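You operate a simulated robot arm through the tools that you are given. There is no shell and no other tool. Be economical: measure what you need, move in short steps, check, and stop when the job is done.

Carry out the task below with a simulated robot arm. There is one attempt and no reset: what you move stays moved.

TASK
The spinner shows UNEVEN: add the orange glue tube and run it.
Fine: shut the hood, press the green button once and wait till the green lamp is out; leave the dial and the other tubes.

Only the result counts: the job must be done as asked and must still hold three seconds after the hand-in. Knocking over, shifting, dropping, spilling or breaking anything else fails it.

THE ROBOT
A 6-joint arm with a two-finger parallel gripper, fixed in place. Base frame: the origin is at the foot of the arm, x ahead of it, y to its left, z up; the work surface is at about z = 0.76. Units: m, degrees, N and s.
With the tool pointing down near the work surface it reaches from about 0.24 to 0.64 m from the base axis. Its first joint turns from -66.0 to 66.0 degrees. Payload 2.7 kg.
The TCP is the grasp point between the finger pads, 0.023 m short of the fingertips. In the tool frame z runs along the fingers and y along their closing line. Largest opening 0.094 m; finger width 0.038, thickness 0.01; the body of the gripper, 0.054 by 0.096 m, starts 0.039 m behind the TCP.
Orientation is that of the tool frame in the base frame, as a unit quaternion [w, x, y, z]. With the fingers straight down and closing along the base's y, the tool's x points along the base's -x, its y along +y and its z along -z.

THE INTERFACE
- The arm moves only by the tool drive_tool. Its argument "rows" is a list of rows, each an object of numbers (a shift or turn left out is 0, a gripper value left out holds the last): "grip": the gripper command, from -1 (shut) to 1 (fully open), values between in proportion; "x", "y", "z": the shift along the tool's x, y, z in m; "wx", "wy", "wz": the turn, a rotation vector about the tool's x, y, z in degrees. In form: [{"grip": .., "x": .., "y": .., "z": .., "wx": .., "wy": .., "wz": ..}, ...]. A call has 1 to 8 rows; each row is the pose to reach, as a shift and turn from the pose commanded when the call began, along the tool's axes at that moment. Rows are played at 5 a second. More than 0.05 m and 8.6 degrees between two rows, or a gripper value outside its range, and nothing of the call is played. A pose out of reach is approached as far as the arm can. The call stops where the force on the tool passes 70 N (or 10 N more than at its start, if that is more) or the arm is blocked; 0.2 s more then pass. Each finger travels about 0.045 m/s and halts on what it meets, pressing with about 28 N; the grip force reading is that of the motor and also rises with nothing between the fingers. The clock runs only during rows and for 0.2 s after the last one: add rows that repeat a pose to give the fingers time. The reply holds the time, the measured pose of the TCP, the force on the tool along the base axes, the opening and the grip force, in the units named above and with some noise, with the torque about the TCP (base axes, N m) and any sound that the robot's microphone picked up.
- Cameras (640 x 400 px; columns grow to the right, rows downward): "scene" is fixed at [0.0726, -0.429, 1.3982]; the picture's right is [0.79, -0.61, 0.00], its down [-0.31, -0.41, -0.86] and it looks along [0.53, 0.68, -0.51] (base axes); focal length 367 px, centre (320, 200). "wrist" rides on the gripper at [0.086, 0.016, -0.074] in the tool frame; the picture's right is [-0.18, 0.98, 0.00], its down [-0.58, -0.11, -0.81] and it looks along [-0.79, -0.15, 0.59] (tool axes); focal length 243 px, centre (320, 200). There is no depth. A picture from a camera that has moved, and an enlarged one, comes with that camera's place and axes in the base frame and with its lens. The place of the scene camera against the robot may be out by one fixed shift of up to 0.012 m in any direction.
- camera(camera): a new picture of that camera. The clock stands still meanwhile.
- enlarge(camera, box): a new picture of the part [left, top, right, bottom] of that camera's present view, enlarged. The clock stands still meanwhile.
- job_done(): hands the job in; it is judged then, once.

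Work in short steps. Places have to be worked out from the pictures, the camera data and where the tool is seen: move nearer, look again, correct. Check each grasp and each placing, and mend what went wrong. You have 120 turns and 84 pictures in all, those below and enlarged ones among them. Open the gripper and draw the arm clear of the work before you hand the job in, unless the task says otherwise; then end with one line.

The tools are called after "Emit:" by a JSON object that holds its "fn" and its "kwargs". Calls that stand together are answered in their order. drive_tool: Moves the arm, as the interface text tells. Its arguments: {"type":"object","properties":{"rows":{"type":"array"}},"required":["rows"]} The other tools are called the same way: camera (camera) takes a picture; enlarge (camera, box) takes an enlarged picture of a part of a camera's view; job_done () hands the job in.

At the start:

```text
time_s: 0.0
tcp_pos: [0.2925, 0.1558, 1.1157]
tool_rot: [0.0, 0.0, 1.0, 0.001]
wrist_force: [-0.7, -0.8, -0.6]
torque: [-0.01, -0.01, 0.03]
finger_gap: 0.0941
gripper_force: 0.1
```

scene: 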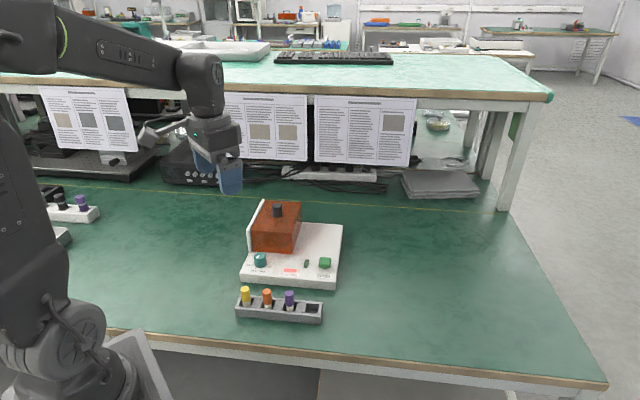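
wrist: 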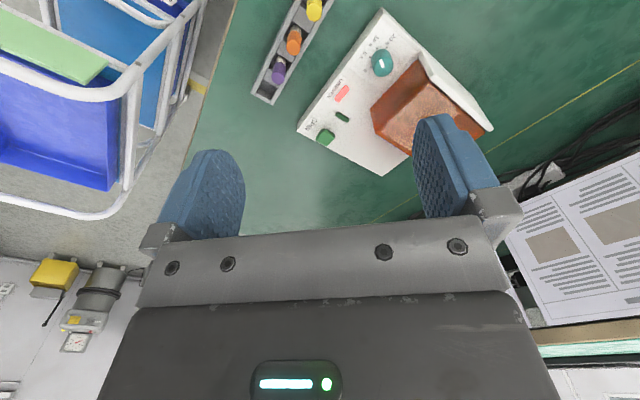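

I start by looking closer at the spinner and the rack.

Emit:
{"fn": "enlarge", "kwargs": {"camera": "scene", "box": [220, 190, 360, 330]}}

Emit:
{"fn": "enlarge", "kwargs": {"camera": "wrist", "box": [240, 0, 500, 180]}}

Emit:
{"fn": "enlarge", "kwargs": {"camera": "scene", "box": [30, 180, 110, 260]}}

```text
2.86 times, centred on (290, 260) of scene
camera zoom: at [0.0726, -0.429, 1.3982], right [0.79, -0.61, 0.0], down [-0.31, -0.41, -0.86], along [0.53, 0.68, -0.51], focal length 1048 px, centre (406, 29)
```

zoom: 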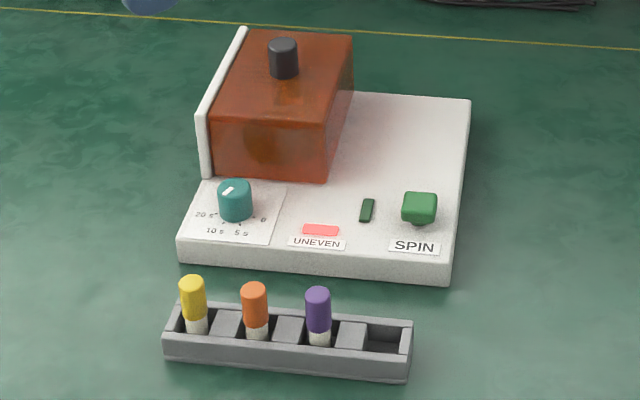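

```text
2.22 times, centred on (370, 90) of wrist
camera zoom: at [0.2055, 0.1712, 1.1897], right [0.18, 0.98, 0.0], down [0.58, -0.11, 0.81], along [0.79, -0.15, -0.59], focal length 539 px, centre (209, 444)
```

zoom: 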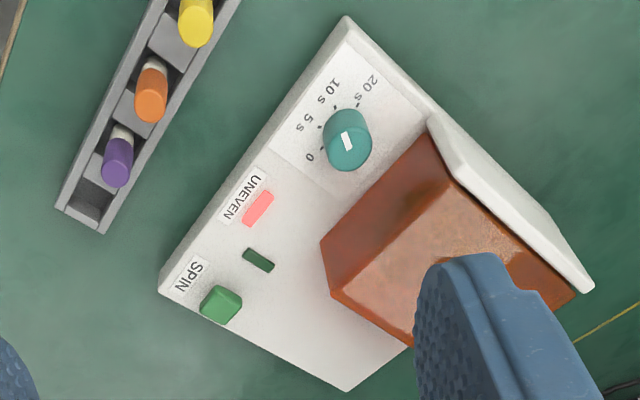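

```text
5.00 times, centred on (70, 220) of scene
camera zoom: at [0.0726, -0.429, 1.3982], right [0.79, -0.61, 0.0], down [-0.31, -0.41, -0.86], along [0.53, 0.68, -0.51], focal length 1834 px, centre (1570, 100)
```

zoom: 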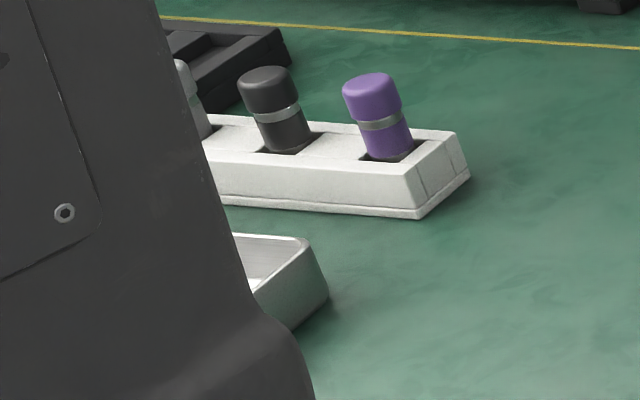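

The spinner stands turned about 45° with the hood over its left-rear half. I turn the tool about +46° so that the wrist camera faces the spinner's front.

Emit:
{"fn": "drive_tool", "kwargs": {"rows": [{"grip": 0, "wz": -8}, {"wz": -16}, {"wz": -24}, {"wz": -32}, {"wz": -40}, {"wz": -46}, {"wz": -46}]}}

Emit:
{"fn": "camera", "kwargs": {"camera": "wrist"}}

```text
time_s: 1.6
tcp_pos: [0.2933, 0.1561, 1.1163]
tool_rot: [0.001, -0.393, 0.92, 0.001]
wrist_force: [-0.4, -0.8, 0.5]
torque: [0.02, -0.02, 0.03]
finger_gap: 0.0469
gripper_force: 0.1
```

```text
78 pictures are left
camera wrist: at [0.2204, 0.104, 1.1898], right [-0.58, 0.81, 0.0], down [0.48, 0.34, 0.81], along [0.66, 0.47, -0.59], focal length 243 px, centre (320, 200)
```

wrist: 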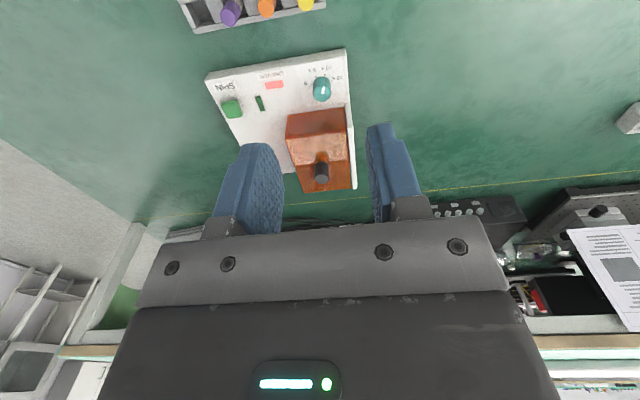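

Good; the picture is upside down. I enlarge the hood.

Emit:
{"fn": "enlarge", "kwargs": {"camera": "wrist", "box": [190, 0, 370, 200]}}

```text
2.00 times, centred on (280, 100) of wrist
camera zoom: at [0.2204, 0.104, 1.1898], right [-0.58, 0.81, 0.0], down [0.48, 0.34, 0.81], along [0.66, 0.47, -0.59], focal length 485 px, centre (400, 400)
```

zoom: 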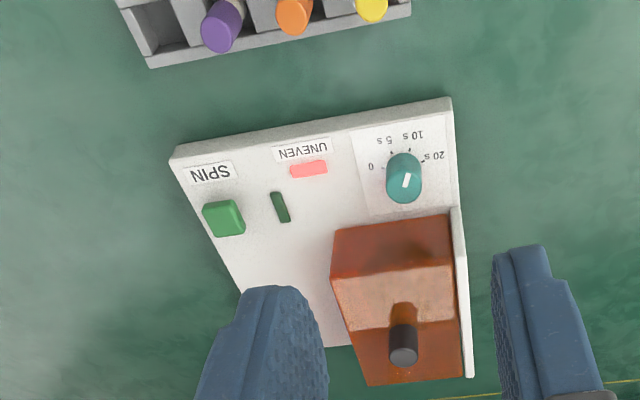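

The hood looks like a box with a central knob at about (0.50, 0.31), the free half of the base beside it. I move toward it and look closer.

Emit:
{"fn": "drive_tool", "kwargs": {"rows": [{"grip": 0, "x": -0.035, "y": -0.0076, "z": 0.0227}, {"x": -0.07, "y": -0.015, "z": 0.0453}, {"x": -0.104, "y": -0.023, "z": 0.068}, {"x": -0.139, "y": -0.03, "z": 0.09}, {"x": -0.174, "y": -0.038, "z": 0.113}, {"x": -0.2087, "y": -0.0455, "z": 0.136}, {"x": -0.2087, "y": -0.0455, "z": 0.136}]}}

Emit:
{"fn": "camera", "kwargs": {"camera": "wrist"}}

Emit:
{"fn": "camera", "kwargs": {"camera": "scene"}}

```text
time_s: 3.2
tcp_pos: [0.4695, 0.2747, 0.9801]
tool_rot: [0.001, -0.39, 0.921, 0.0]
wrist_force: [-0.6, 0.3, 0.2]
torque: [-0.01, -0.01, -0.03]
finger_gap: 0.0473
gripper_force: 0.1
```

```text
76 pictures are left
camera wrist: at [0.3979, 0.2233, 1.0533], right [-0.58, 0.81, 0.0], down [0.48, 0.34, 0.81], along [0.66, 0.47, -0.59], focal length 243 px, centre (320, 200)
```

wrist: 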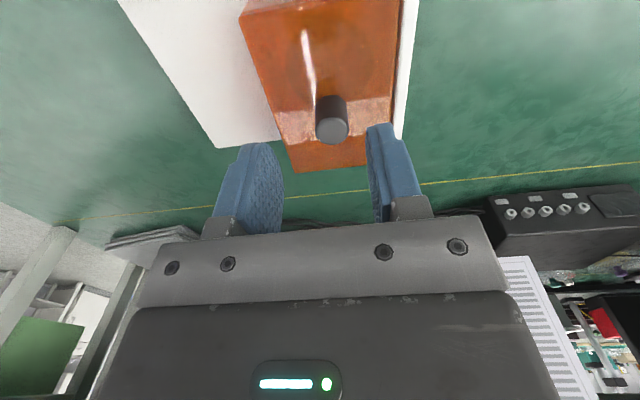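

```text
75 pictures are left
```

scene: 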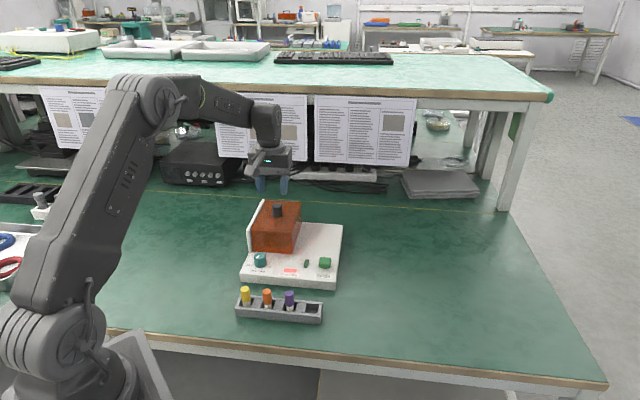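

Wrist and scene sightings of the knob top agree at about (0.503, 0.313, 0.873). I enlarge the hood from here for seams, hinge or slots.

Emit:
{"fn": "enlarge", "kwargs": {"camera": "wrist", "box": [200, 0, 440, 180]}}

Emit:
{"fn": "enlarge", "kwargs": {"camera": "scene", "box": [235, 190, 315, 260]}}

```text
2.22 times, centred on (320, 90) of wrist
camera zoom: at [0.3979, 0.2233, 1.0533], right [-0.58, 0.81, 0.0], down [0.48, 0.34, 0.81], along [0.66, 0.47, -0.59], focal length 539 px, centre (320, 444)
```

zoom: 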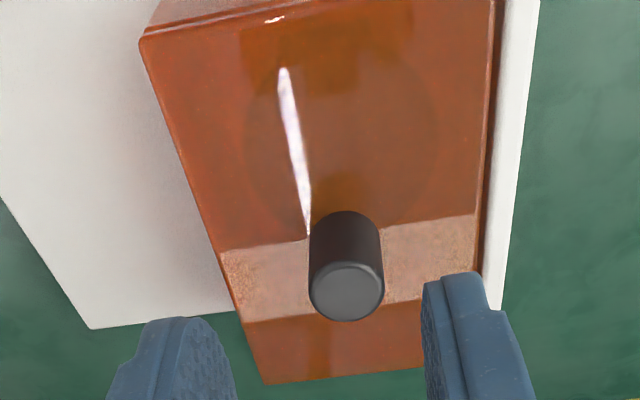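

```text
5.71 times, centred on (275, 225) of scene
camera zoom: at [0.0726, -0.429, 1.3982], right [0.79, -0.61, 0.0], down [-0.31, -0.41, -0.86], along [0.53, 0.68, -0.51], focal length 2096 px, centre (577, 57)
```

zoom: 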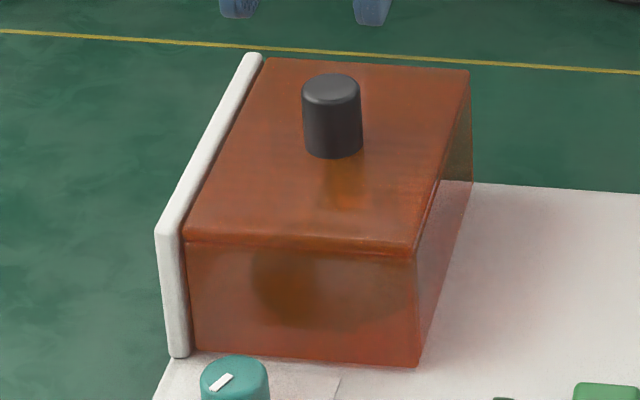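

A round rotor shows through the hood. I go above the knob and check the alignment.

Emit:
{"fn": "drive_tool", "kwargs": {"rows": [{"grip": 0, "x": -0.026, "y": 0.001, "z": 0.02}, {"x": -0.0514, "y": 0.0021, "z": 0.05}, {"x": -0.0514, "y": 0.0021, "z": 0.065}, {"x": -0.0514, "y": 0.0021, "z": 0.065}]}}

Emit:
{"fn": "camera", "kwargs": {"camera": "wrist"}}

Emit:
{"fn": "enlarge", "kwargs": {"camera": "scene", "box": [220, 140, 340, 240]}}

```text
time_s: 4.2
tcp_pos: [0.5045, 0.3126, 0.9147]
tool_rot: [0.0, -0.391, 0.921, 0.001]
wrist_force: [-0.1, -0.7, -0.6]
torque: [0.0, 0.01, 0.0]
finger_gap: 0.047
gripper_force: 0.1
```

```text
72 pictures are left
camera wrist: at [0.4315, 0.2618, 0.9888], right [-0.58, 0.81, 0.0], down [0.48, 0.34, 0.81], along [0.66, 0.47, -0.59], focal length 243 px, centre (320, 200)
```

wrist: 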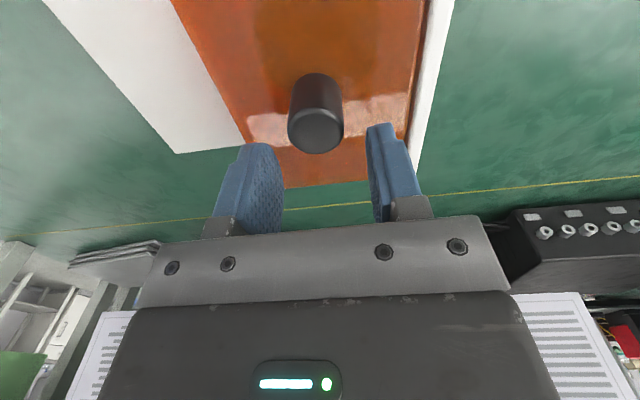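

```text
4.00 times, centred on (280, 190) of scene
camera zoom: at [0.0726, -0.429, 1.3982], right [0.79, -0.61, 0.0], down [-0.31, -0.41, -0.86], along [0.53, 0.68, -0.51], focal length 1467 px, centre (480, 240)
```

zoom: 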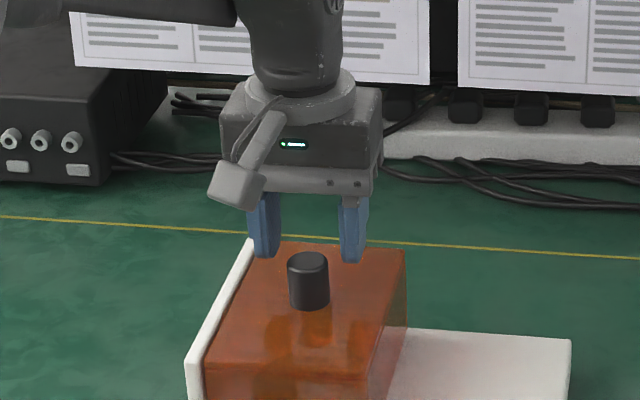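

The knob lies straight under the TCP. I descend to z≈0.873 and close.

Emit:
{"fn": "drive_tool", "kwargs": {"rows": [{"grip": 0, "z": 0.02}, {"z": 0.036}, {"z": 0.042}, {"z": 0.042, "grip": -1}, {"z": 0.042, "grip": -1}, {"z": 0.042, "grip": -1}, {"z": 0.042, "grip": -1}]}}

Emit:
{"fn": "enlarge", "kwargs": {"camera": "scene", "box": [220, 140, 340, 240]}}

```text
time_s: 5.0
tcp_pos: [0.5068, 0.3121, 0.888]
tool_rot: [0.005, -0.392, 0.92, 0.001]
wrist_force: [-4.6, -3.0, 8.9]
torque: [0.02, 0.42, 0.15]
finger_gap: 0.0478
gripper_force: 1.2
stopped in row 3: the force on the tool passed its limit at 78 N (the readings are from after the stop); the commanded pose is now the measured one
```

```text
4.00 times, centred on (280, 190) of scene
camera zoom: at [0.0724, -0.4292, 1.3981], right [0.79, -0.61, 0.0], down [-0.31, -0.41, -0.86], along [0.53, 0.68, -0.51], focal length 1467 px, centre (480, 240)
```

zoom: 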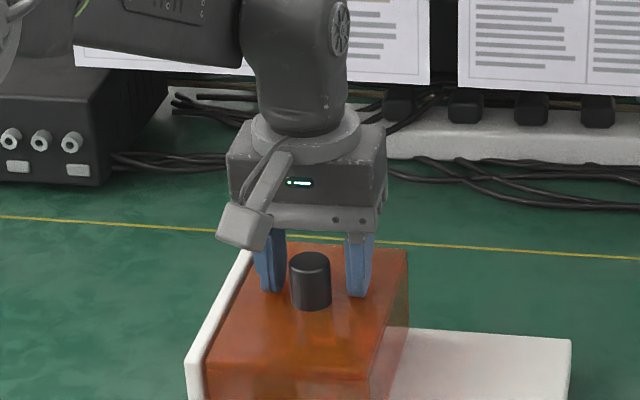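

The fingertips met the hood top (z≈0.865), so the hood is taller than I judged and the knob is about 1.4 cm nearer. I lift a little, shift toward the front and check.

Emit:
{"fn": "drive_tool", "kwargs": {"rows": [{"grip": 0, "z": -0.005}, {"x": 0.0144, "y": 0.003, "z": -0.005}, {"x": 0.0144, "y": 0.003, "z": -0.005}]}}

Emit:
{"fn": "camera", "kwargs": {"camera": "wrist"}}

Emit:
{"fn": "enlarge", "kwargs": {"camera": "scene", "box": [220, 140, 340, 240]}}

```text
time_s: 5.8
tcp_pos: [0.4939, 0.3048, 0.8908]
tool_rot: [0.004, -0.392, 0.92, 0.0]
wrist_force: [0.1, 0.9, -0.2]
torque: [0.02, 0.04, 0.02]
finger_gap: 0.0469
gripper_force: 0.0
```

```text
69 pictures are left
camera wrist: at [0.4211, 0.2529, 0.9638], right [-0.58, 0.81, 0.0], down [0.47, 0.34, 0.81], along [0.66, 0.47, -0.58], focal length 243 px, centre (320, 200)
```

wrist: 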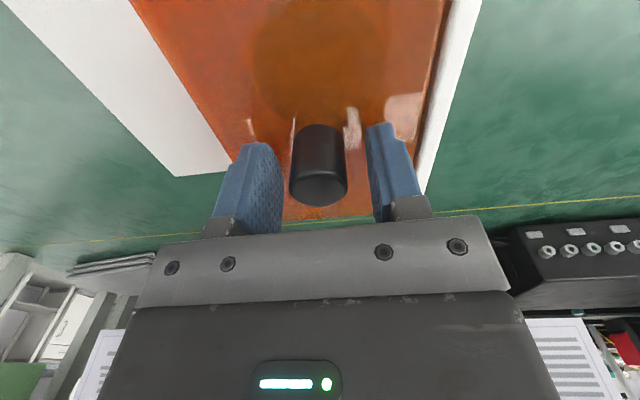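

```text
4.00 times, centred on (280, 190) of scene
camera zoom: at [0.0726, -0.429, 1.3982], right [0.79, -0.61, 0.0], down [-0.31, -0.41, -0.86], along [0.53, 0.68, -0.51], focal length 1467 px, centre (480, 240)
```

zoom: 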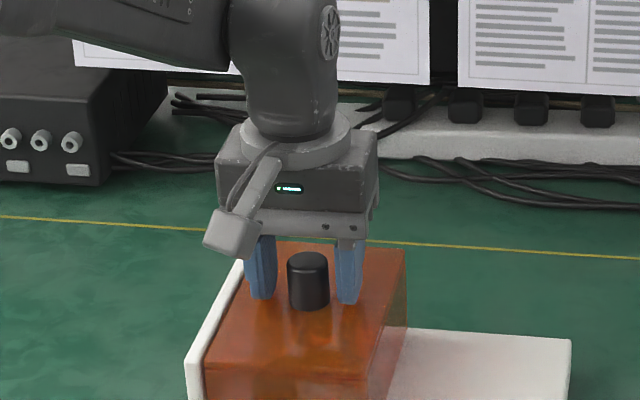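

The knob is centred between the fingers at TCP height. I lower 2 mm and close.

Emit:
{"fn": "drive_tool", "kwargs": {"rows": [{"grip": 0, "z": 0.002}, {"z": 0.002, "grip": -1}, {"z": 0.002}, {"z": 0.002}, {"z": 0.002}]}}

```text
time_s: 7.0
tcp_pos: [0.4941, 0.3045, 0.8892]
tool_rot: [0.003, -0.393, 0.92, 0.001]
wrist_force: [4.3, -3.6, -0.9]
torque: [0.64, 0.33, 0.0]
finger_gap: 0.0272
gripper_force: 44.9
```

Gripped (0.027 m). I test with a small lift.

Emit:
{"fn": "drive_tool", "kwargs": {"rows": [{"grip": -1, "z": -0.002}, {"z": -0.004}, {"z": -0.004}]}}

```text
time_s: 7.8
tcp_pos: [0.4931, 0.3035, 0.8894]
tool_rot: [0.0, -0.392, 0.92, -0.001]
wrist_force: [16.3, 0.9, -28.0]
torque: [0.52, 0.29, 0.07]
finger_gap: 0.0276
gripper_force: 44.7
```

The lift is resisted, so it isn't a loose lid. I lower back and test a sideways slide to the spinner's right (tool −y).

Emit:
{"fn": "drive_tool", "kwargs": {"rows": [{"grip": -1, "z": 0.002}, {"z": 0.004}, {"z": 0.004, "y": -0.003}, {"z": 0.004, "y": -0.006}, {"z": 0.004, "y": -0.006}]}}

```text
time_s: 9.0
tcp_pos: [0.4984, 0.2999, 0.8908]
tool_rot: [0.004, -0.392, 0.92, -0.001]
wrist_force: [-11.5, -9.7, 8.9]
torque: [-0.25, 1.3, 0.05]
finger_gap: 0.0276
gripper_force: 45.0
```

It slides freely to the right by 6 mm. I continue and watch the force.

Emit:
{"fn": "drive_tool", "kwargs": {"rows": [{"grip": -1, "y": -0.01, "z": -0.001}, {"y": -0.02, "z": -0.001}, {"y": -0.03, "z": -0.001}, {"y": -0.03, "z": -0.001}]}}

Emit:
{"fn": "enlarge", "kwargs": {"camera": "scene", "box": [220, 170, 360, 290]}}

```text
time_s: 10.0
tcp_pos: [0.5185, 0.279, 0.8896]
tool_rot: [0.003, -0.393, 0.92, 0.0]
wrist_force: [-16.6, -15.9, 7.1]
torque: [0.83, 0.12, 0.01]
finger_gap: 0.0275
gripper_force: 45.1
```

```text
3.33 times, centred on (290, 230) of scene
camera zoom: at [0.0721, -0.4295, 1.3981], right [0.79, -0.61, 0.0], down [-0.31, -0.4, -0.86], along [0.53, 0.68, -0.51], focal length 1222 px, centre (420, 100)
```

zoom: 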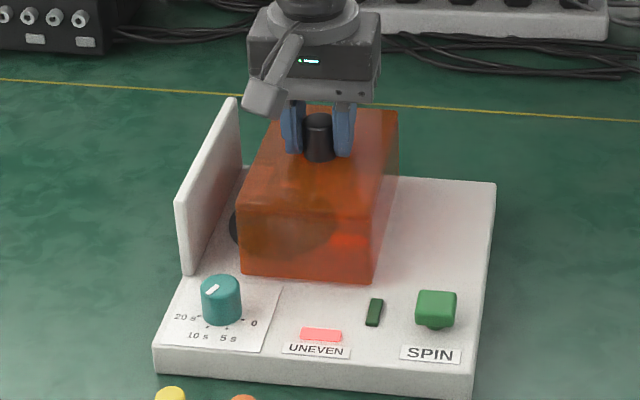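

The hood slides and the rotor appears at left. I continue with a slight −w correction (tool +x) to relieve side force.

Emit:
{"fn": "drive_tool", "kwargs": {"rows": [{"grip": -1, "x": 0.002, "y": -0.01}, {"x": 0.003, "y": -0.02}, {"x": 0.0035, "y": -0.03}, {"x": 0.004, "y": -0.04}, {"x": 0.0045, "y": -0.05}, {"x": 0.0045, "y": -0.05}]}}

Emit:
{"fn": "enlarge", "kwargs": {"camera": "scene", "box": [220, 170, 360, 290]}}

```text
time_s: 11.4
tcp_pos: [0.5548, 0.243, 0.8902]
tool_rot: [0.007, -0.392, 0.92, 0.001]
wrist_force: [18.1, 20.3, -12.7]
torque: [0.71, 0.36, -0.02]
finger_gap: 0.0276
gripper_force: 45.4
```

```text
3.33 times, centred on (290, 230) of scene
camera zoom: at [0.0733, -0.4284, 1.3983], right [0.79, -0.61, 0.0], down [-0.31, -0.41, -0.86], along [0.52, 0.68, -0.51], focal length 1222 px, centre (420, 100)
```

zoom: 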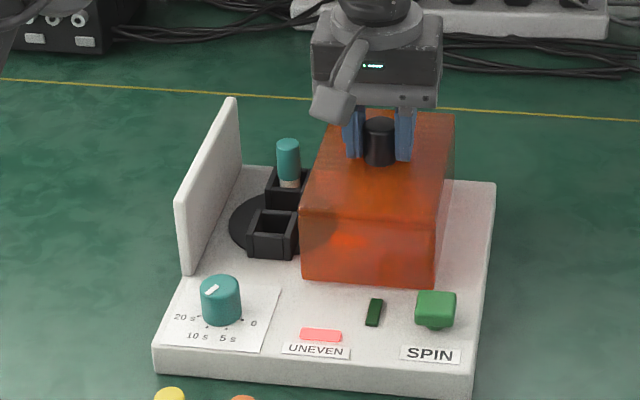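

A teal tube sits in the rear cup and an empty cup in front. I've overcorrected sideways; I ease that and slide further.

Emit:
{"fn": "drive_tool", "kwargs": {"rows": [{"grip": -1, "x": -0.002, "y": 0}, {"x": -0.002, "y": -0.01}, {"x": -0.0018, "y": -0.02}, {"x": -0.0015, "y": -0.028}, {"x": -0.0015, "y": -0.028}]}}

Emit:
{"fn": "enlarge", "kwargs": {"camera": "scene", "box": [220, 170, 360, 290]}}

```text
time_s: 12.6
tcp_pos: [0.5684, 0.2286, 0.8906]
tool_rot: [-0.002, -0.395, 0.919, 0.003]
wrist_force: [-43.8, 18.4, 14.4]
torque: [-0.77, 0.49, 0.24]
finger_gap: 0.0276
gripper_force: 44.4
```

```text
3.33 times, centred on (290, 230) of scene
camera zoom: at [0.0712, -0.4286, 1.3984], right [0.79, -0.61, 0.0], down [-0.31, -0.41, -0.86], along [0.53, 0.68, -0.51], focal length 1222 px, centre (420, 100)
```

zoom: 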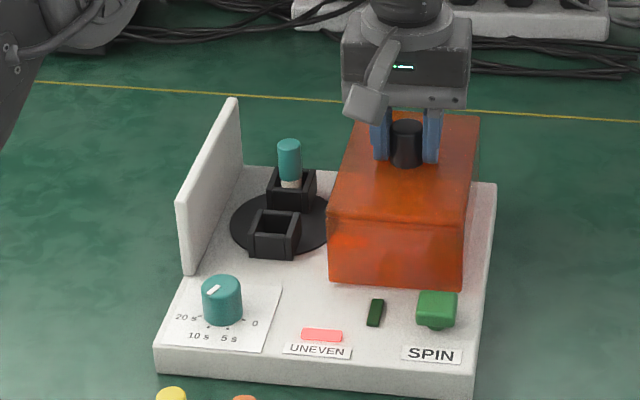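

The hood reached its end stop (total travel 0.106 m); the rotor has two cups, teal at the rear, the front one empty. I relieve the force, release and rise.

Emit:
{"fn": "drive_tool", "kwargs": {"rows": [{"grip": -1, "y": 0.007}, {"y": 0.007, "grip": 0.1}, {"y": 0.007}, {"y": 0.007}, {"y": 0.007, "z": -0.02}, {"y": 0.007, "z": -0.05}, {"y": 0.007, "z": -0.08}, {"y": 0.007, "z": -0.08}]}}

Emit:
{"fn": "enlarge", "kwargs": {"camera": "scene", "box": [230, 200, 350, 330]}}

Emit:
{"fn": "camera", "kwargs": {"camera": "wrist"}}

```text
time_s: 14.4
tcp_pos: [0.5686, 0.2282, 0.9713]
tool_rot: [0.004, -0.392, 0.92, 0.0]
wrist_force: [0.7, -0.3, -1.0]
torque: [0.02, 0.02, 0.03]
finger_gap: 0.0516
gripper_force: 0.0
```

```text
3.08 times, centred on (290, 265) of scene
camera zoom: at [0.0726, -0.429, 1.3982], right [0.79, -0.61, 0.0], down [-0.31, -0.41, -0.86], along [0.53, 0.68, -0.51], focal length 1128 px, centre (412, 0)
```

zoom: 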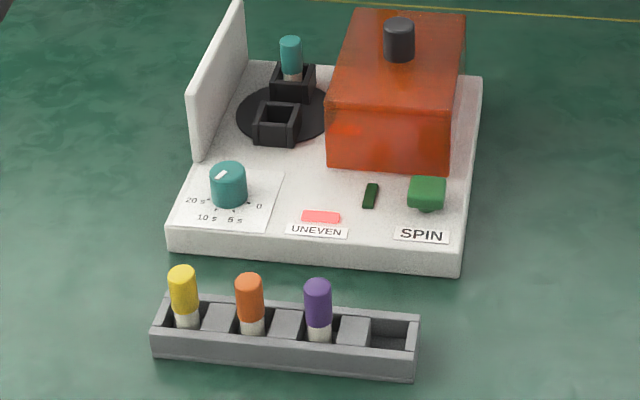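

```text
63 pictures are left
camera wrist: at [0.4964, 0.1761, 1.044], right [-0.58, 0.81, 0.0], down [0.47, 0.34, 0.81], along [0.66, 0.47, -0.58], focal length 243 px, centre (320, 200)
```

wrist: 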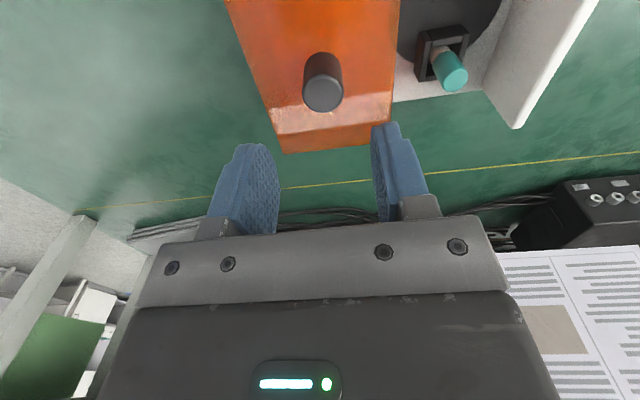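

Now I travel above the orange tube, estimated near (0.338, 0.097), staying high, with a narrower opening to clear the neighbours.

Emit:
{"fn": "drive_tool", "kwargs": {"rows": [{"grip": 0, "x": 0.0425, "y": 0.0126, "z": 0}, {"x": 0.085, "y": 0.025, "z": 0}, {"x": 0.127, "y": 0.038, "z": 0}, {"x": 0.17, "y": 0.05, "z": 0}, {"x": 0.212, "y": 0.063, "z": 0.01}, {"x": 0.2547, "y": 0.0758, "z": 0.02}, {"x": 0.2547, "y": 0.0758, "z": 0.02}]}}

Emit:
{"fn": "camera", "kwargs": {"camera": "wrist"}}

Emit:
{"fn": "camera", "kwargs": {"camera": "scene"}}

```text
time_s: 16.0
tcp_pos: [0.3376, 0.0959, 0.9464]
tool_rot: [0.005, -0.392, 0.92, 0.0]
wrist_force: [0.6, -0.4, 0.7]
torque: [0.0, -0.01, -0.02]
finger_gap: 0.0467
gripper_force: 0.1
```

```text
62 pictures are left
camera wrist: at [0.265, 0.0449, 1.0211], right [-0.58, 0.81, 0.0], down [0.47, 0.34, 0.81], along [0.66, 0.47, -0.58], focal length 243 px, centre (320, 200)
```

wrist: 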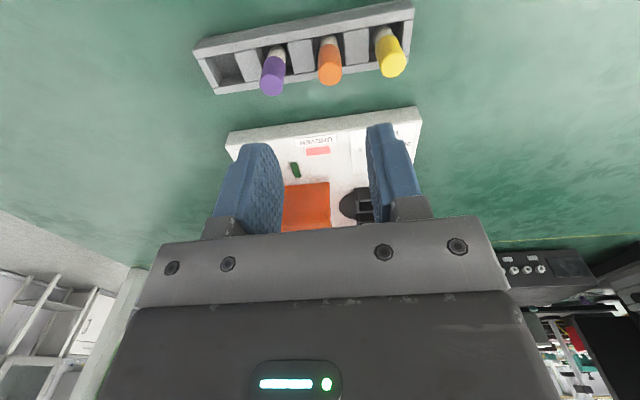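

```text
61 pictures are left
```

scene: 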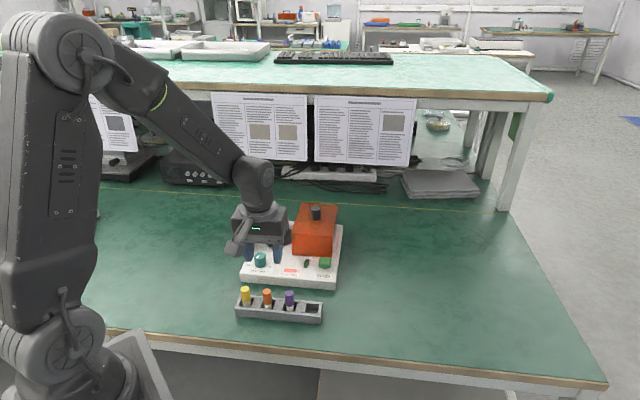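

The orange cap is estimated near (0.342, 0.107, ~0.83). I go closer at z≈0.895 and re-measure.

Emit:
{"fn": "drive_tool", "kwargs": {"rows": [{"grip": -0.2, "x": -0.01, "y": 0.004, "z": 0.02}, {"x": -0.01, "y": 0.004, "z": 0.05}, {"x": -0.01, "y": 0.004, "z": 0.05}]}}

Emit:
{"fn": "camera", "kwargs": {"camera": "wrist"}}

Emit:
{"fn": "enlarge", "kwargs": {"camera": "scene", "box": [210, 220, 350, 330]}}

```text
time_s: 16.8
tcp_pos: [0.3419, 0.1078, 0.8983]
tool_rot: [0.005, -0.392, 0.92, 0.0]
wrist_force: [-0.9, 0.1, -0.2]
torque: [-0.03, 0.0, 0.02]
finger_gap: 0.0374
gripper_force: 0.1
```

```text
60 pictures are left
camera wrist: at [0.2696, 0.0554, 0.9713], right [-0.58, 0.81, 0.0], down [0.47, 0.34, 0.81], along [0.66, 0.47, -0.58], focal length 243 px, centre (320, 200)
```

wrist: 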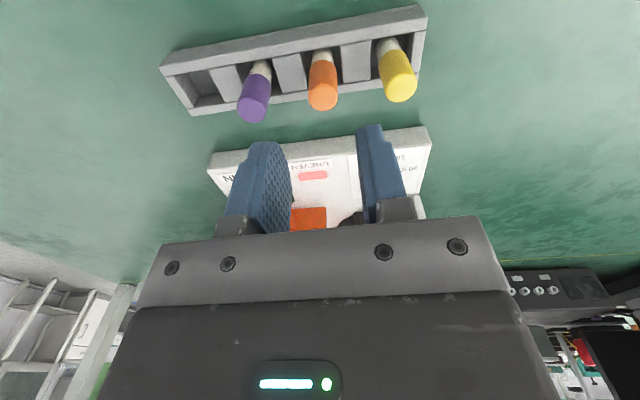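

```text
3.64 times, centred on (280, 275) of scene
camera zoom: at [0.0726, -0.429, 1.3982], right [0.79, -0.61, 0.0], down [-0.31, -0.41, -0.86], along [0.53, 0.68, -0.51], focal length 1334 px, centre (466, -73)
```

zoom: 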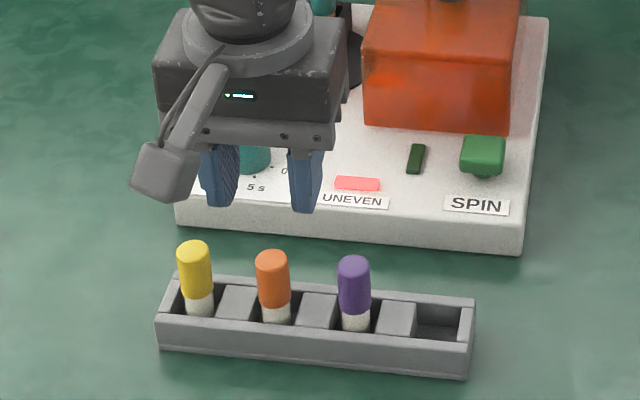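

Measurements bracket the cap top at z 0.80–0.83, about (0.347, 0.111). I descend to 0.868 (tips still above the cap) and look again.

Emit:
{"fn": "drive_tool", "kwargs": {"rows": [{"grip": -0.1, "x": -0.006, "y": -0.0015, "z": 0.015}, {"x": -0.006, "y": -0.0015, "z": 0.03}, {"x": -0.006, "y": -0.0015, "z": 0.03}]}}

Emit:
{"fn": "camera", "kwargs": {"camera": "wrist"}}

Emit:
{"fn": "enlarge", "kwargs": {"camera": "scene", "box": [210, 220, 350, 330]}}

```text
time_s: 17.6
tcp_pos: [0.348, 0.1105, 0.8676]
tool_rot: [0.005, -0.393, 0.92, 0.0]
wrist_force: [-0.7, 0.3, -0.7]
torque: [-0.01, 0.0, -0.02]
finger_gap: 0.0419
gripper_force: 0.1
```

```text
58 pictures are left
camera wrist: at [0.2751, 0.0591, 0.9409], right [-0.58, 0.81, 0.0], down [0.47, 0.34, 0.81], along [0.66, 0.47, -0.58], focal length 243 px, centre (320, 200)
```

wrist: 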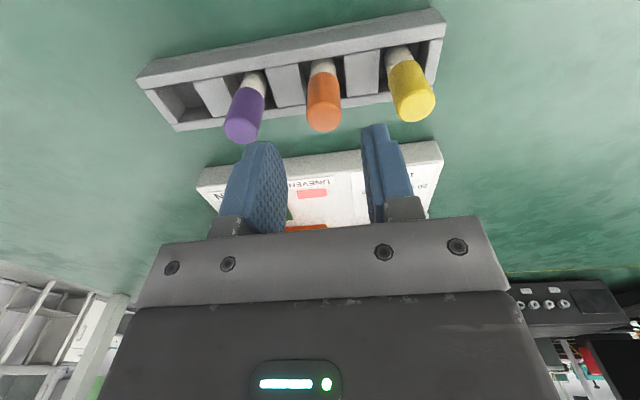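

```text
3.64 times, centred on (280, 275) of scene
camera zoom: at [0.0726, -0.429, 1.3982], right [0.79, -0.61, 0.0], down [-0.31, -0.41, -0.86], along [0.53, 0.68, -0.51], focal length 1334 px, centre (466, -73)
```

zoom: 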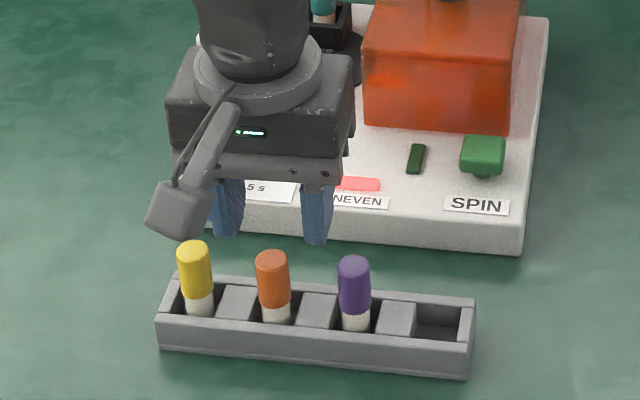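

Triangulating gives the cap top at (0.340, 0.107, 0.833). I shift back 8 mm and lower to z≈0.845, then check.

Emit:
{"fn": "drive_tool", "kwargs": {"rows": [{"grip": -0.1, "x": 0.0085, "y": 0.002, "z": 0.0}, {"x": 0.0085, "y": 0.002, "z": 0.022}, {"x": 0.0085, "y": 0.002, "z": 0.022}]}}

Emit:
{"fn": "camera", "kwargs": {"camera": "wrist"}}

Emit:
{"fn": "enlarge", "kwargs": {"camera": "scene", "box": [210, 220, 350, 330]}}

```text
time_s: 18.4
tcp_pos: [0.3406, 0.1044, 0.8464]
tool_rot: [0.005, -0.392, 0.92, 0.0]
wrist_force: [0.8, 0.4, -0.1]
torque: [0.0, 0.01, 0.03]
finger_gap: 0.0422
gripper_force: 0.1
```

```text
56 pictures are left
camera wrist: at [0.2678, 0.0538, 0.9191], right [-0.58, 0.81, 0.0], down [0.47, 0.34, 0.81], along [0.66, 0.47, -0.58], focal length 243 px, centre (320, 200)
```

wrist: 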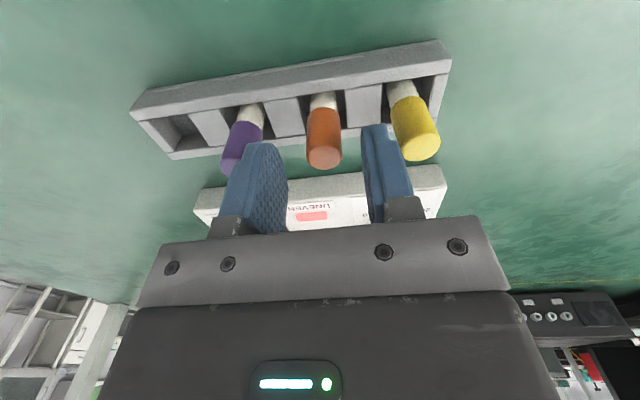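

```text
3.64 times, centred on (280, 275) of scene
camera zoom: at [0.0726, -0.429, 1.3982], right [0.79, -0.61, 0.0], down [-0.31, -0.41, -0.86], along [0.53, 0.68, -0.51], focal length 1334 px, centre (466, -73)
```

zoom: 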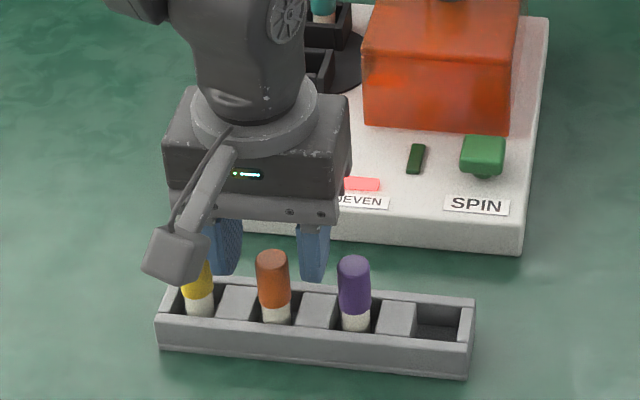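

The cap is nearly centred; a small correction (tool x +2 mm, y +2 mm), then down to z≈0.824.

Emit:
{"fn": "drive_tool", "kwargs": {"rows": [{"grip": -0.2, "x": 0.002, "y": 0.002, "z": 0.0}, {"x": 0.002, "y": 0.002, "z": 0.012}, {"x": 0.002, "y": 0.002, "z": 0.022}, {"x": 0.002, "y": 0.002, "z": 0.022}]}}

Emit:
{"fn": "camera", "kwargs": {"camera": "wrist"}}

Emit:
{"fn": "enlarge", "kwargs": {"camera": "scene", "box": [210, 220, 350, 330]}}

```text
time_s: 19.4
tcp_pos: [0.3384, 0.1055, 0.8242]
tool_rot: [0.004, -0.393, 0.92, 0.0]
wrist_force: [0.3, -0.7, 0.6]
torque: [0.0, -0.02, -0.01]
finger_gap: 0.0377
gripper_force: 0.1
```

```text
54 pictures are left
camera wrist: at [0.2651, 0.0537, 0.8968], right [-0.58, 0.81, 0.0], down [0.47, 0.34, 0.81], along [0.66, 0.47, -0.58], focal length 243 px, centre (320, 200)
```

wrist: 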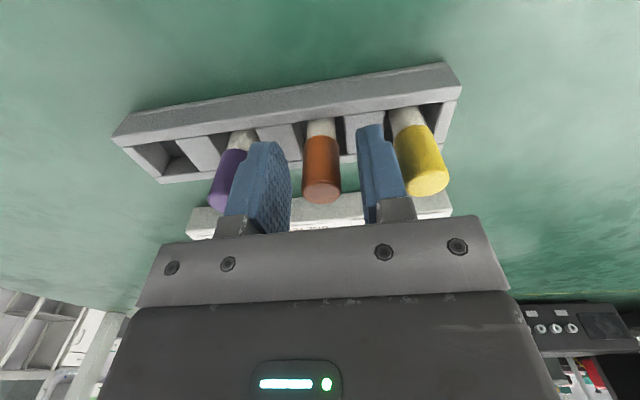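

```text
3.64 times, centred on (280, 275) of scene
camera zoom: at [0.0726, -0.429, 1.3982], right [0.79, -0.61, 0.0], down [-0.31, -0.41, -0.86], along [0.53, 0.68, -0.51], focal length 1334 px, centre (466, -73)
```

zoom: 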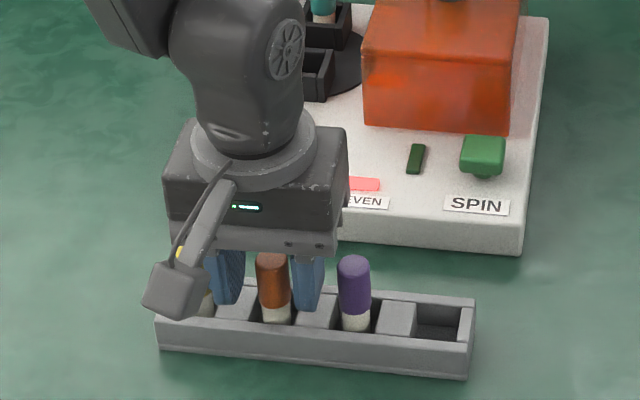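

The cap sits between the pads. I close on it.

Emit:
{"fn": "drive_tool", "kwargs": {"rows": [{"grip": -0.45}, {"grip": -0.6}, {"grip": -1}, {"grip": -1}, {"grip": -1}]}}

```text
time_s: 20.6
tcp_pos: [0.3371, 0.1059, 0.8243]
tool_rot: [0.004, -0.393, 0.92, -0.001]
wrist_force: [-0.3, 0.5, -0.8]
torque: [-0.03, 0.01, 0.04]
finger_gap: 0.0191
gripper_force: 27.8
```

Gripped at 0.019 m. I lift straight up 0.1 m and check.

Emit:
{"fn": "drive_tool", "kwargs": {"rows": [{"grip": -1, "z": -0.01}, {"z": -0.03}, {"z": -0.06}, {"z": -0.09}, {"z": -0.11}, {"z": -0.11}]}}

Emit:
{"fn": "camera", "kwargs": {"camera": "wrist"}}

Emit:
{"fn": "enlarge", "kwargs": {"camera": "scene", "box": [210, 190, 350, 330]}}

```text
time_s: 22.0
tcp_pos: [0.3375, 0.1049, 0.9348]
tool_rot: [0.004, -0.393, 0.92, 0.0]
wrist_force: [0.0, -0.6, 0.3]
torque: [0.03, 0.0, -0.01]
finger_gap: 0.0188
gripper_force: 27.6
```

```text
52 pictures are left
camera wrist: at [0.2647, 0.0538, 1.0076], right [-0.58, 0.81, 0.0], down [0.47, 0.34, 0.81], along [0.66, 0.47, -0.58], focal length 243 px, centre (320, 200)
```

wrist: 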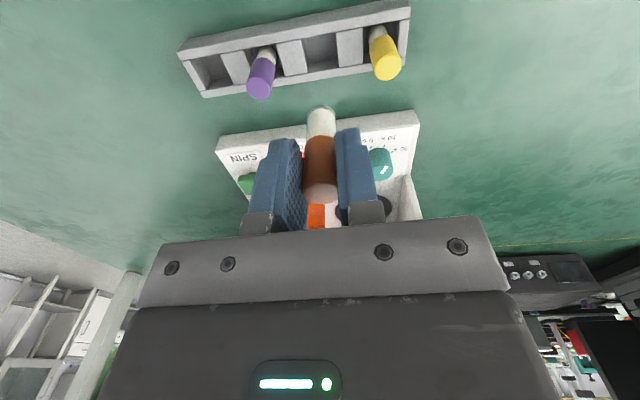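

```text
2.86 times, centred on (280, 260) of scene
camera zoom: at [0.0726, -0.429, 1.3982], right [0.79, -0.61, 0.0], down [-0.31, -0.41, -0.86], along [0.53, 0.68, -0.51], focal length 1048 px, centre (434, 29)
```

zoom: 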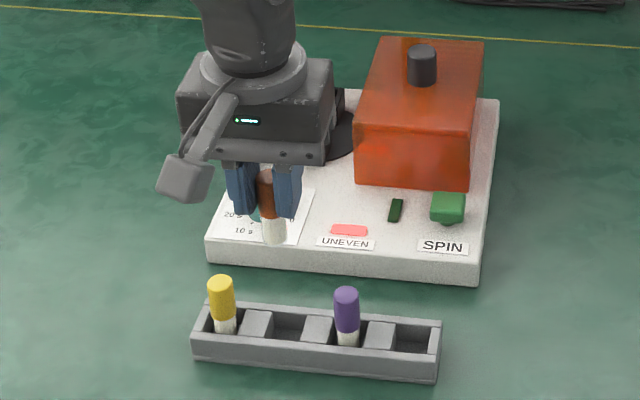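

The tube is held upright. I carry it above the front cup, estimated near (0.465, 0.272), staying slightly short, and high.

Emit:
{"fn": "drive_tool", "kwargs": {"rows": [{"grip": -1, "x": 0, "z": -0.03}, {"x": -0.04, "y": 0.005, "z": -0.03}, {"x": -0.08, "y": 0.01, "z": -0.03}, {"x": -0.12, "y": 0.015, "z": -0.03}, {"x": -0.16, "y": 0.02, "z": -0.03}, {"x": -0.195, "y": 0.0238, "z": -0.03}, {"x": -0.195, "y": 0.0238, "z": -0.03}]}}

Emit:
{"fn": "camera", "kwargs": {"camera": "wrist"}}

Emit:
{"fn": "enlarge", "kwargs": {"camera": "scene", "box": [220, 160, 350, 290]}}

```text
time_s: 23.6
tcp_pos: [0.4559, 0.261, 0.9673]
tool_rot: [0.004, -0.392, 0.92, 0.0]
wrist_force: [0.2, -0.3, -0.2]
torque: [0.03, 0.01, 0.0]
finger_gap: 0.0191
gripper_force: 28.4
```

```text
50 pictures are left
camera wrist: at [0.3827, 0.2097, 1.0398], right [-0.58, 0.81, 0.0], down [0.47, 0.34, 0.81], along [0.66, 0.47, -0.59], focal length 243 px, centre (320, 200)
```

wrist: 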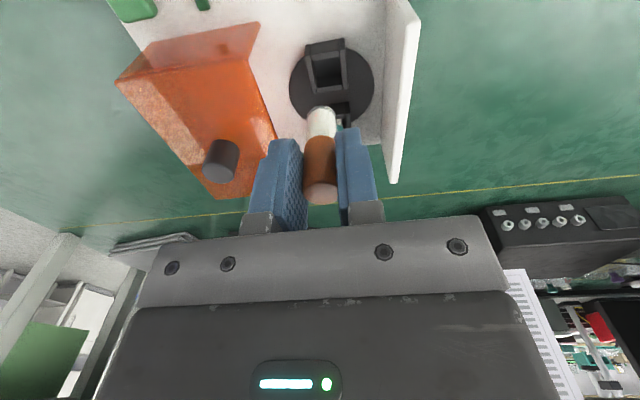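

```text
3.08 times, centred on (285, 225) of scene
camera zoom: at [0.0726, -0.429, 1.3982], right [0.79, -0.61, 0.0], down [-0.31, -0.41, -0.86], along [0.53, 0.68, -0.51], focal length 1128 px, centre (428, 123)
```

zoom: 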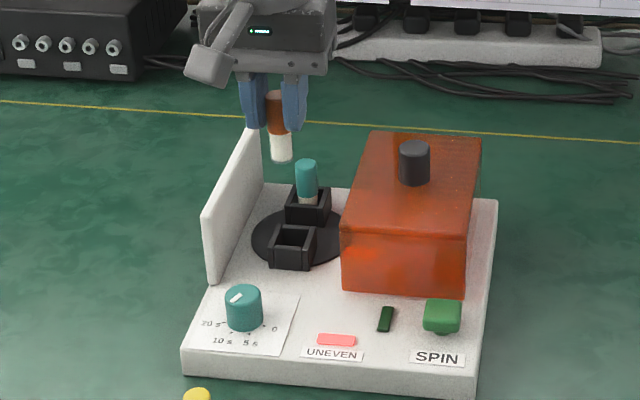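

I enlarge the cup in the wrist view.

Emit:
{"fn": "enlarge", "kwargs": {"camera": "wrist", "box": [270, 20, 400, 150]}}

```text
3.08 times, centred on (335, 85) of wrist
camera zoom: at [0.3827, 0.2097, 1.0398], right [-0.58, 0.81, 0.0], down [0.47, 0.34, 0.81], along [0.66, 0.47, -0.59], focal length 746 px, centre (274, 554)
```

zoom: 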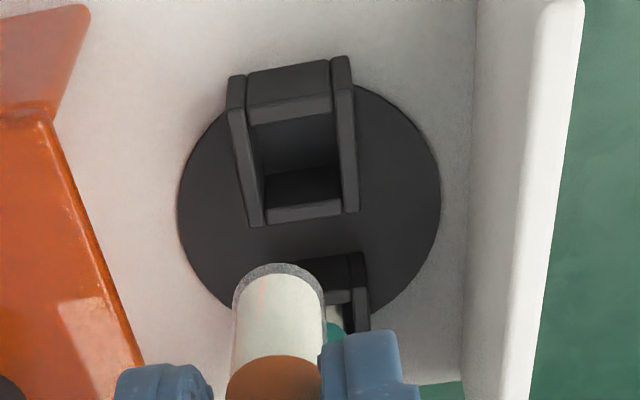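

Cup opening estimated near (0.470, 0.280, 0.815). I move over it at z≈0.93 and re-measure.

Emit:
{"fn": "drive_tool", "kwargs": {"rows": [{"grip": -1, "x": -0.01, "y": 0.001, "z": 0.01}, {"x": -0.022, "y": 0.0025, "z": 0.037}, {"x": -0.022, "y": 0.0025, "z": 0.037}]}}

Emit:
{"fn": "enlarge", "kwargs": {"camera": "wrist", "box": [240, 20, 420, 200]}}

Emit:
{"fn": "enlarge", "kwargs": {"camera": "scene", "box": [230, 170, 330, 270]}}

```text
time_s: 24.4
tcp_pos: [0.4697, 0.2775, 0.9306]
tool_rot: [0.005, -0.392, 0.92, 0.0]
wrist_force: [-0.4, 0.4, 0.1]
torque: [-0.01, 0.01, 0.0]
finger_gap: 0.0188
gripper_force: 28.0
```

```text
2.22 times, centred on (330, 110) of wrist
camera zoom: at [0.396, 0.2274, 1.0023], right [-0.58, 0.81, 0.0], down [0.47, 0.34, 0.81], along [0.66, 0.47, -0.58], focal length 539 px, centre (298, 400)
```

zoom: 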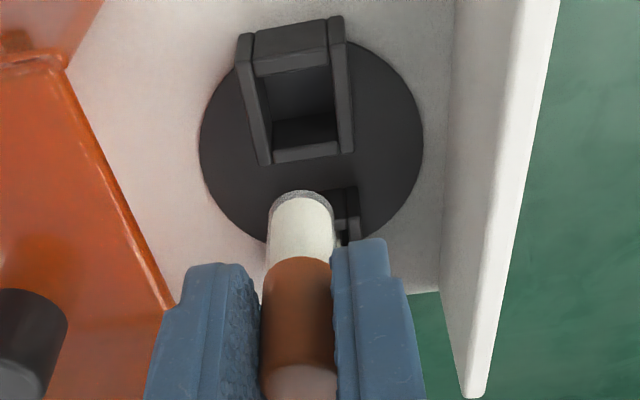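

```text
4.00 times, centred on (280, 220) of scene
camera zoom: at [0.0726, -0.429, 1.3982], right [0.79, -0.61, 0.0], down [-0.31, -0.41, -0.86], along [0.53, 0.68, -0.51], focal length 1467 px, centre (480, 120)
```

zoom: 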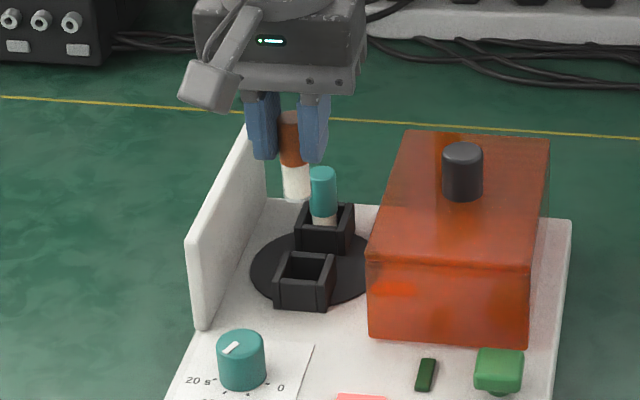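

The tube is about 17 mm thick, the opening about 25 mm, centred near (0.471, 0.281). I shift 3.5 mm and descend to z≈0.90, then check.

Emit:
{"fn": "drive_tool", "kwargs": {"rows": [{"grip": -1, "x": -0.003, "y": 0.0015, "z": 0.01}, {"x": -0.003, "y": 0.0015, "z": 0.03}, {"x": -0.003, "y": 0.0015, "z": 0.03}]}}

Emit:
{"fn": "enlarge", "kwargs": {"camera": "wrist", "box": [240, 20, 420, 200]}}

Emit:
{"fn": "enlarge", "kwargs": {"camera": "scene", "box": [230, 170, 330, 270]}}

```text
time_s: 25.2
tcp_pos: [0.4699, 0.2833, 0.8989]
tool_rot: [0.003, -0.392, 0.92, 0.001]
wrist_force: [0.7, -0.2, -0.7]
torque: [0.0, 0.03, -0.04]
finger_gap: 0.0189
gripper_force: 28.1
```

```text
2.22 times, centred on (330, 110) of wrist
camera zoom: at [0.3968, 0.231, 0.9715], right [-0.58, 0.81, 0.0], down [0.47, 0.34, 0.81], along [0.66, 0.47, -0.58], focal length 539 px, centre (298, 400)
```

zoom: 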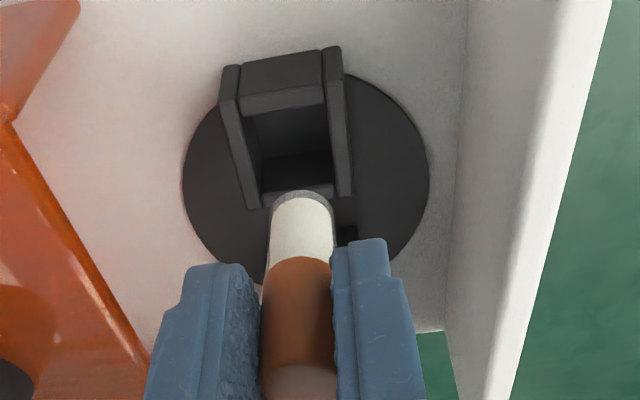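

```text
4.00 times, centred on (280, 220) of scene
camera zoom: at [0.0726, -0.429, 1.3982], right [0.79, -0.61, 0.0], down [-0.31, -0.41, -0.86], along [0.53, 0.68, -0.51], focal length 1467 px, centre (480, 120)
```

zoom: 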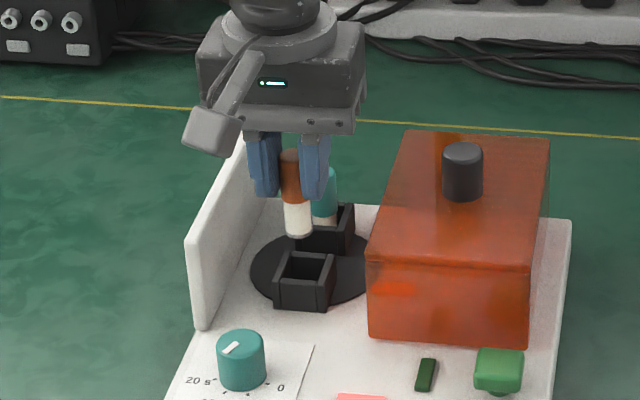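

Both views agree: descending straight lands in the opening except for about 2 mm sideways (tool −y). I correct and lower 17 mm, then check.

Emit:
{"fn": "drive_tool", "kwargs": {"rows": [{"grip": -1, "y": -0.002, "z": 0.005}, {"y": -0.002, "z": 0.017}, {"y": -0.002, "z": 0.017}]}}

Emit:
{"fn": "enlarge", "kwargs": {"camera": "wrist", "box": [240, 20, 420, 200]}}

Emit:
{"fn": "enlarge", "kwargs": {"camera": "scene", "box": [250, 190, 320, 260]}}

```text
time_s: 26.0
tcp_pos: [0.4711, 0.2806, 0.8815]
tool_rot: [0.005, -0.392, 0.92, -0.001]
wrist_force: [0.4, -0.3, 0.5]
torque: [-0.01, 0.01, 0.0]
finger_gap: 0.0186
gripper_force: 27.7
```

```text
2.22 times, centred on (330, 110) of wrist
camera zoom: at [0.3985, 0.2298, 0.955], right [-0.58, 0.81, 0.0], down [0.47, 0.34, 0.81], along [0.66, 0.47, -0.58], focal length 539 px, centre (298, 400)
```

zoom: 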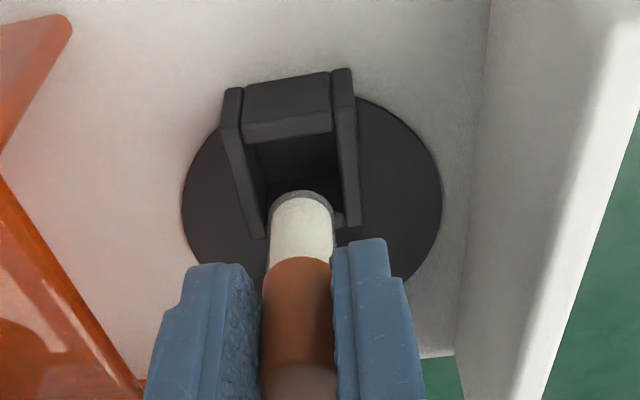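

```text
5.71 times, centred on (285, 225) of scene
camera zoom: at [0.0726, -0.429, 1.3982], right [0.79, -0.61, 0.0], down [-0.31, -0.41, -0.86], along [0.53, 0.68, -0.51], focal length 2096 px, centre (520, 57)
```

zoom: 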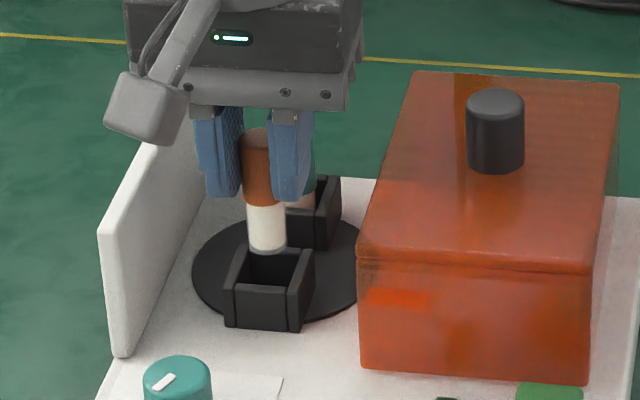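

Tube bottom is about 12 mm above the rim and centred. I descend 18 mm to enter the cup and check.

Emit:
{"fn": "drive_tool", "kwargs": {"rows": [{"grip": -1, "z": 0.006}, {"z": 0.012}, {"z": 0.018}, {"z": 0.018}]}}

Emit:
{"fn": "enlarge", "kwargs": {"camera": "wrist", "box": [240, 20, 420, 200]}}

Emit:
{"fn": "enlarge", "kwargs": {"camera": "scene", "box": [250, 190, 320, 260]}}

```text
time_s: 27.0
tcp_pos: [0.473, 0.282, 0.8653]
tool_rot: [0.007, -0.392, 0.92, 0.0]
wrist_force: [1.8, 0.3, 21.6]
torque: [0.31, -0.3, 0.05]
finger_gap: 0.019
gripper_force: 28.1
```

```text
2.22 times, centred on (330, 110) of wrist
camera zoom: at [0.3994, 0.2305, 0.9382], right [-0.58, 0.81, 0.0], down [0.47, 0.34, 0.82], along [0.66, 0.47, -0.58], focal length 539 px, centre (298, 400)
```

zoom: 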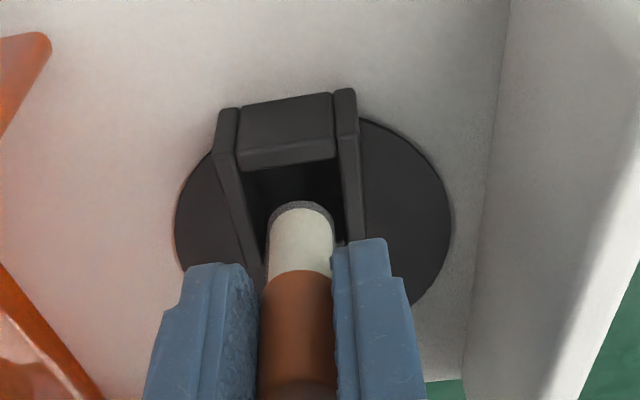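

```text
5.71 times, centred on (285, 225) of scene
camera zoom: at [0.0723, -0.4292, 1.3982], right [0.79, -0.61, 0.0], down [-0.31, -0.41, -0.86], along [0.53, 0.68, -0.51], focal length 2096 px, centre (520, 57)
```

zoom: 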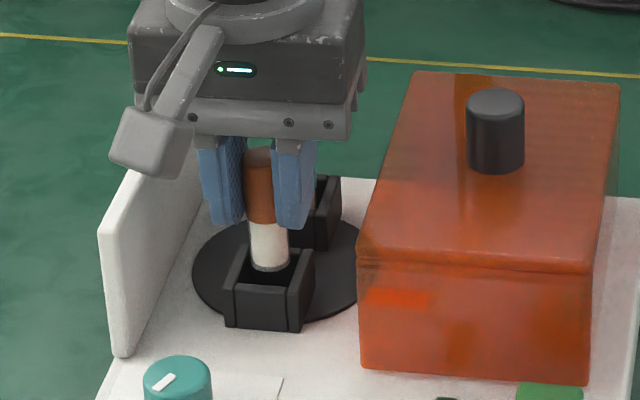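

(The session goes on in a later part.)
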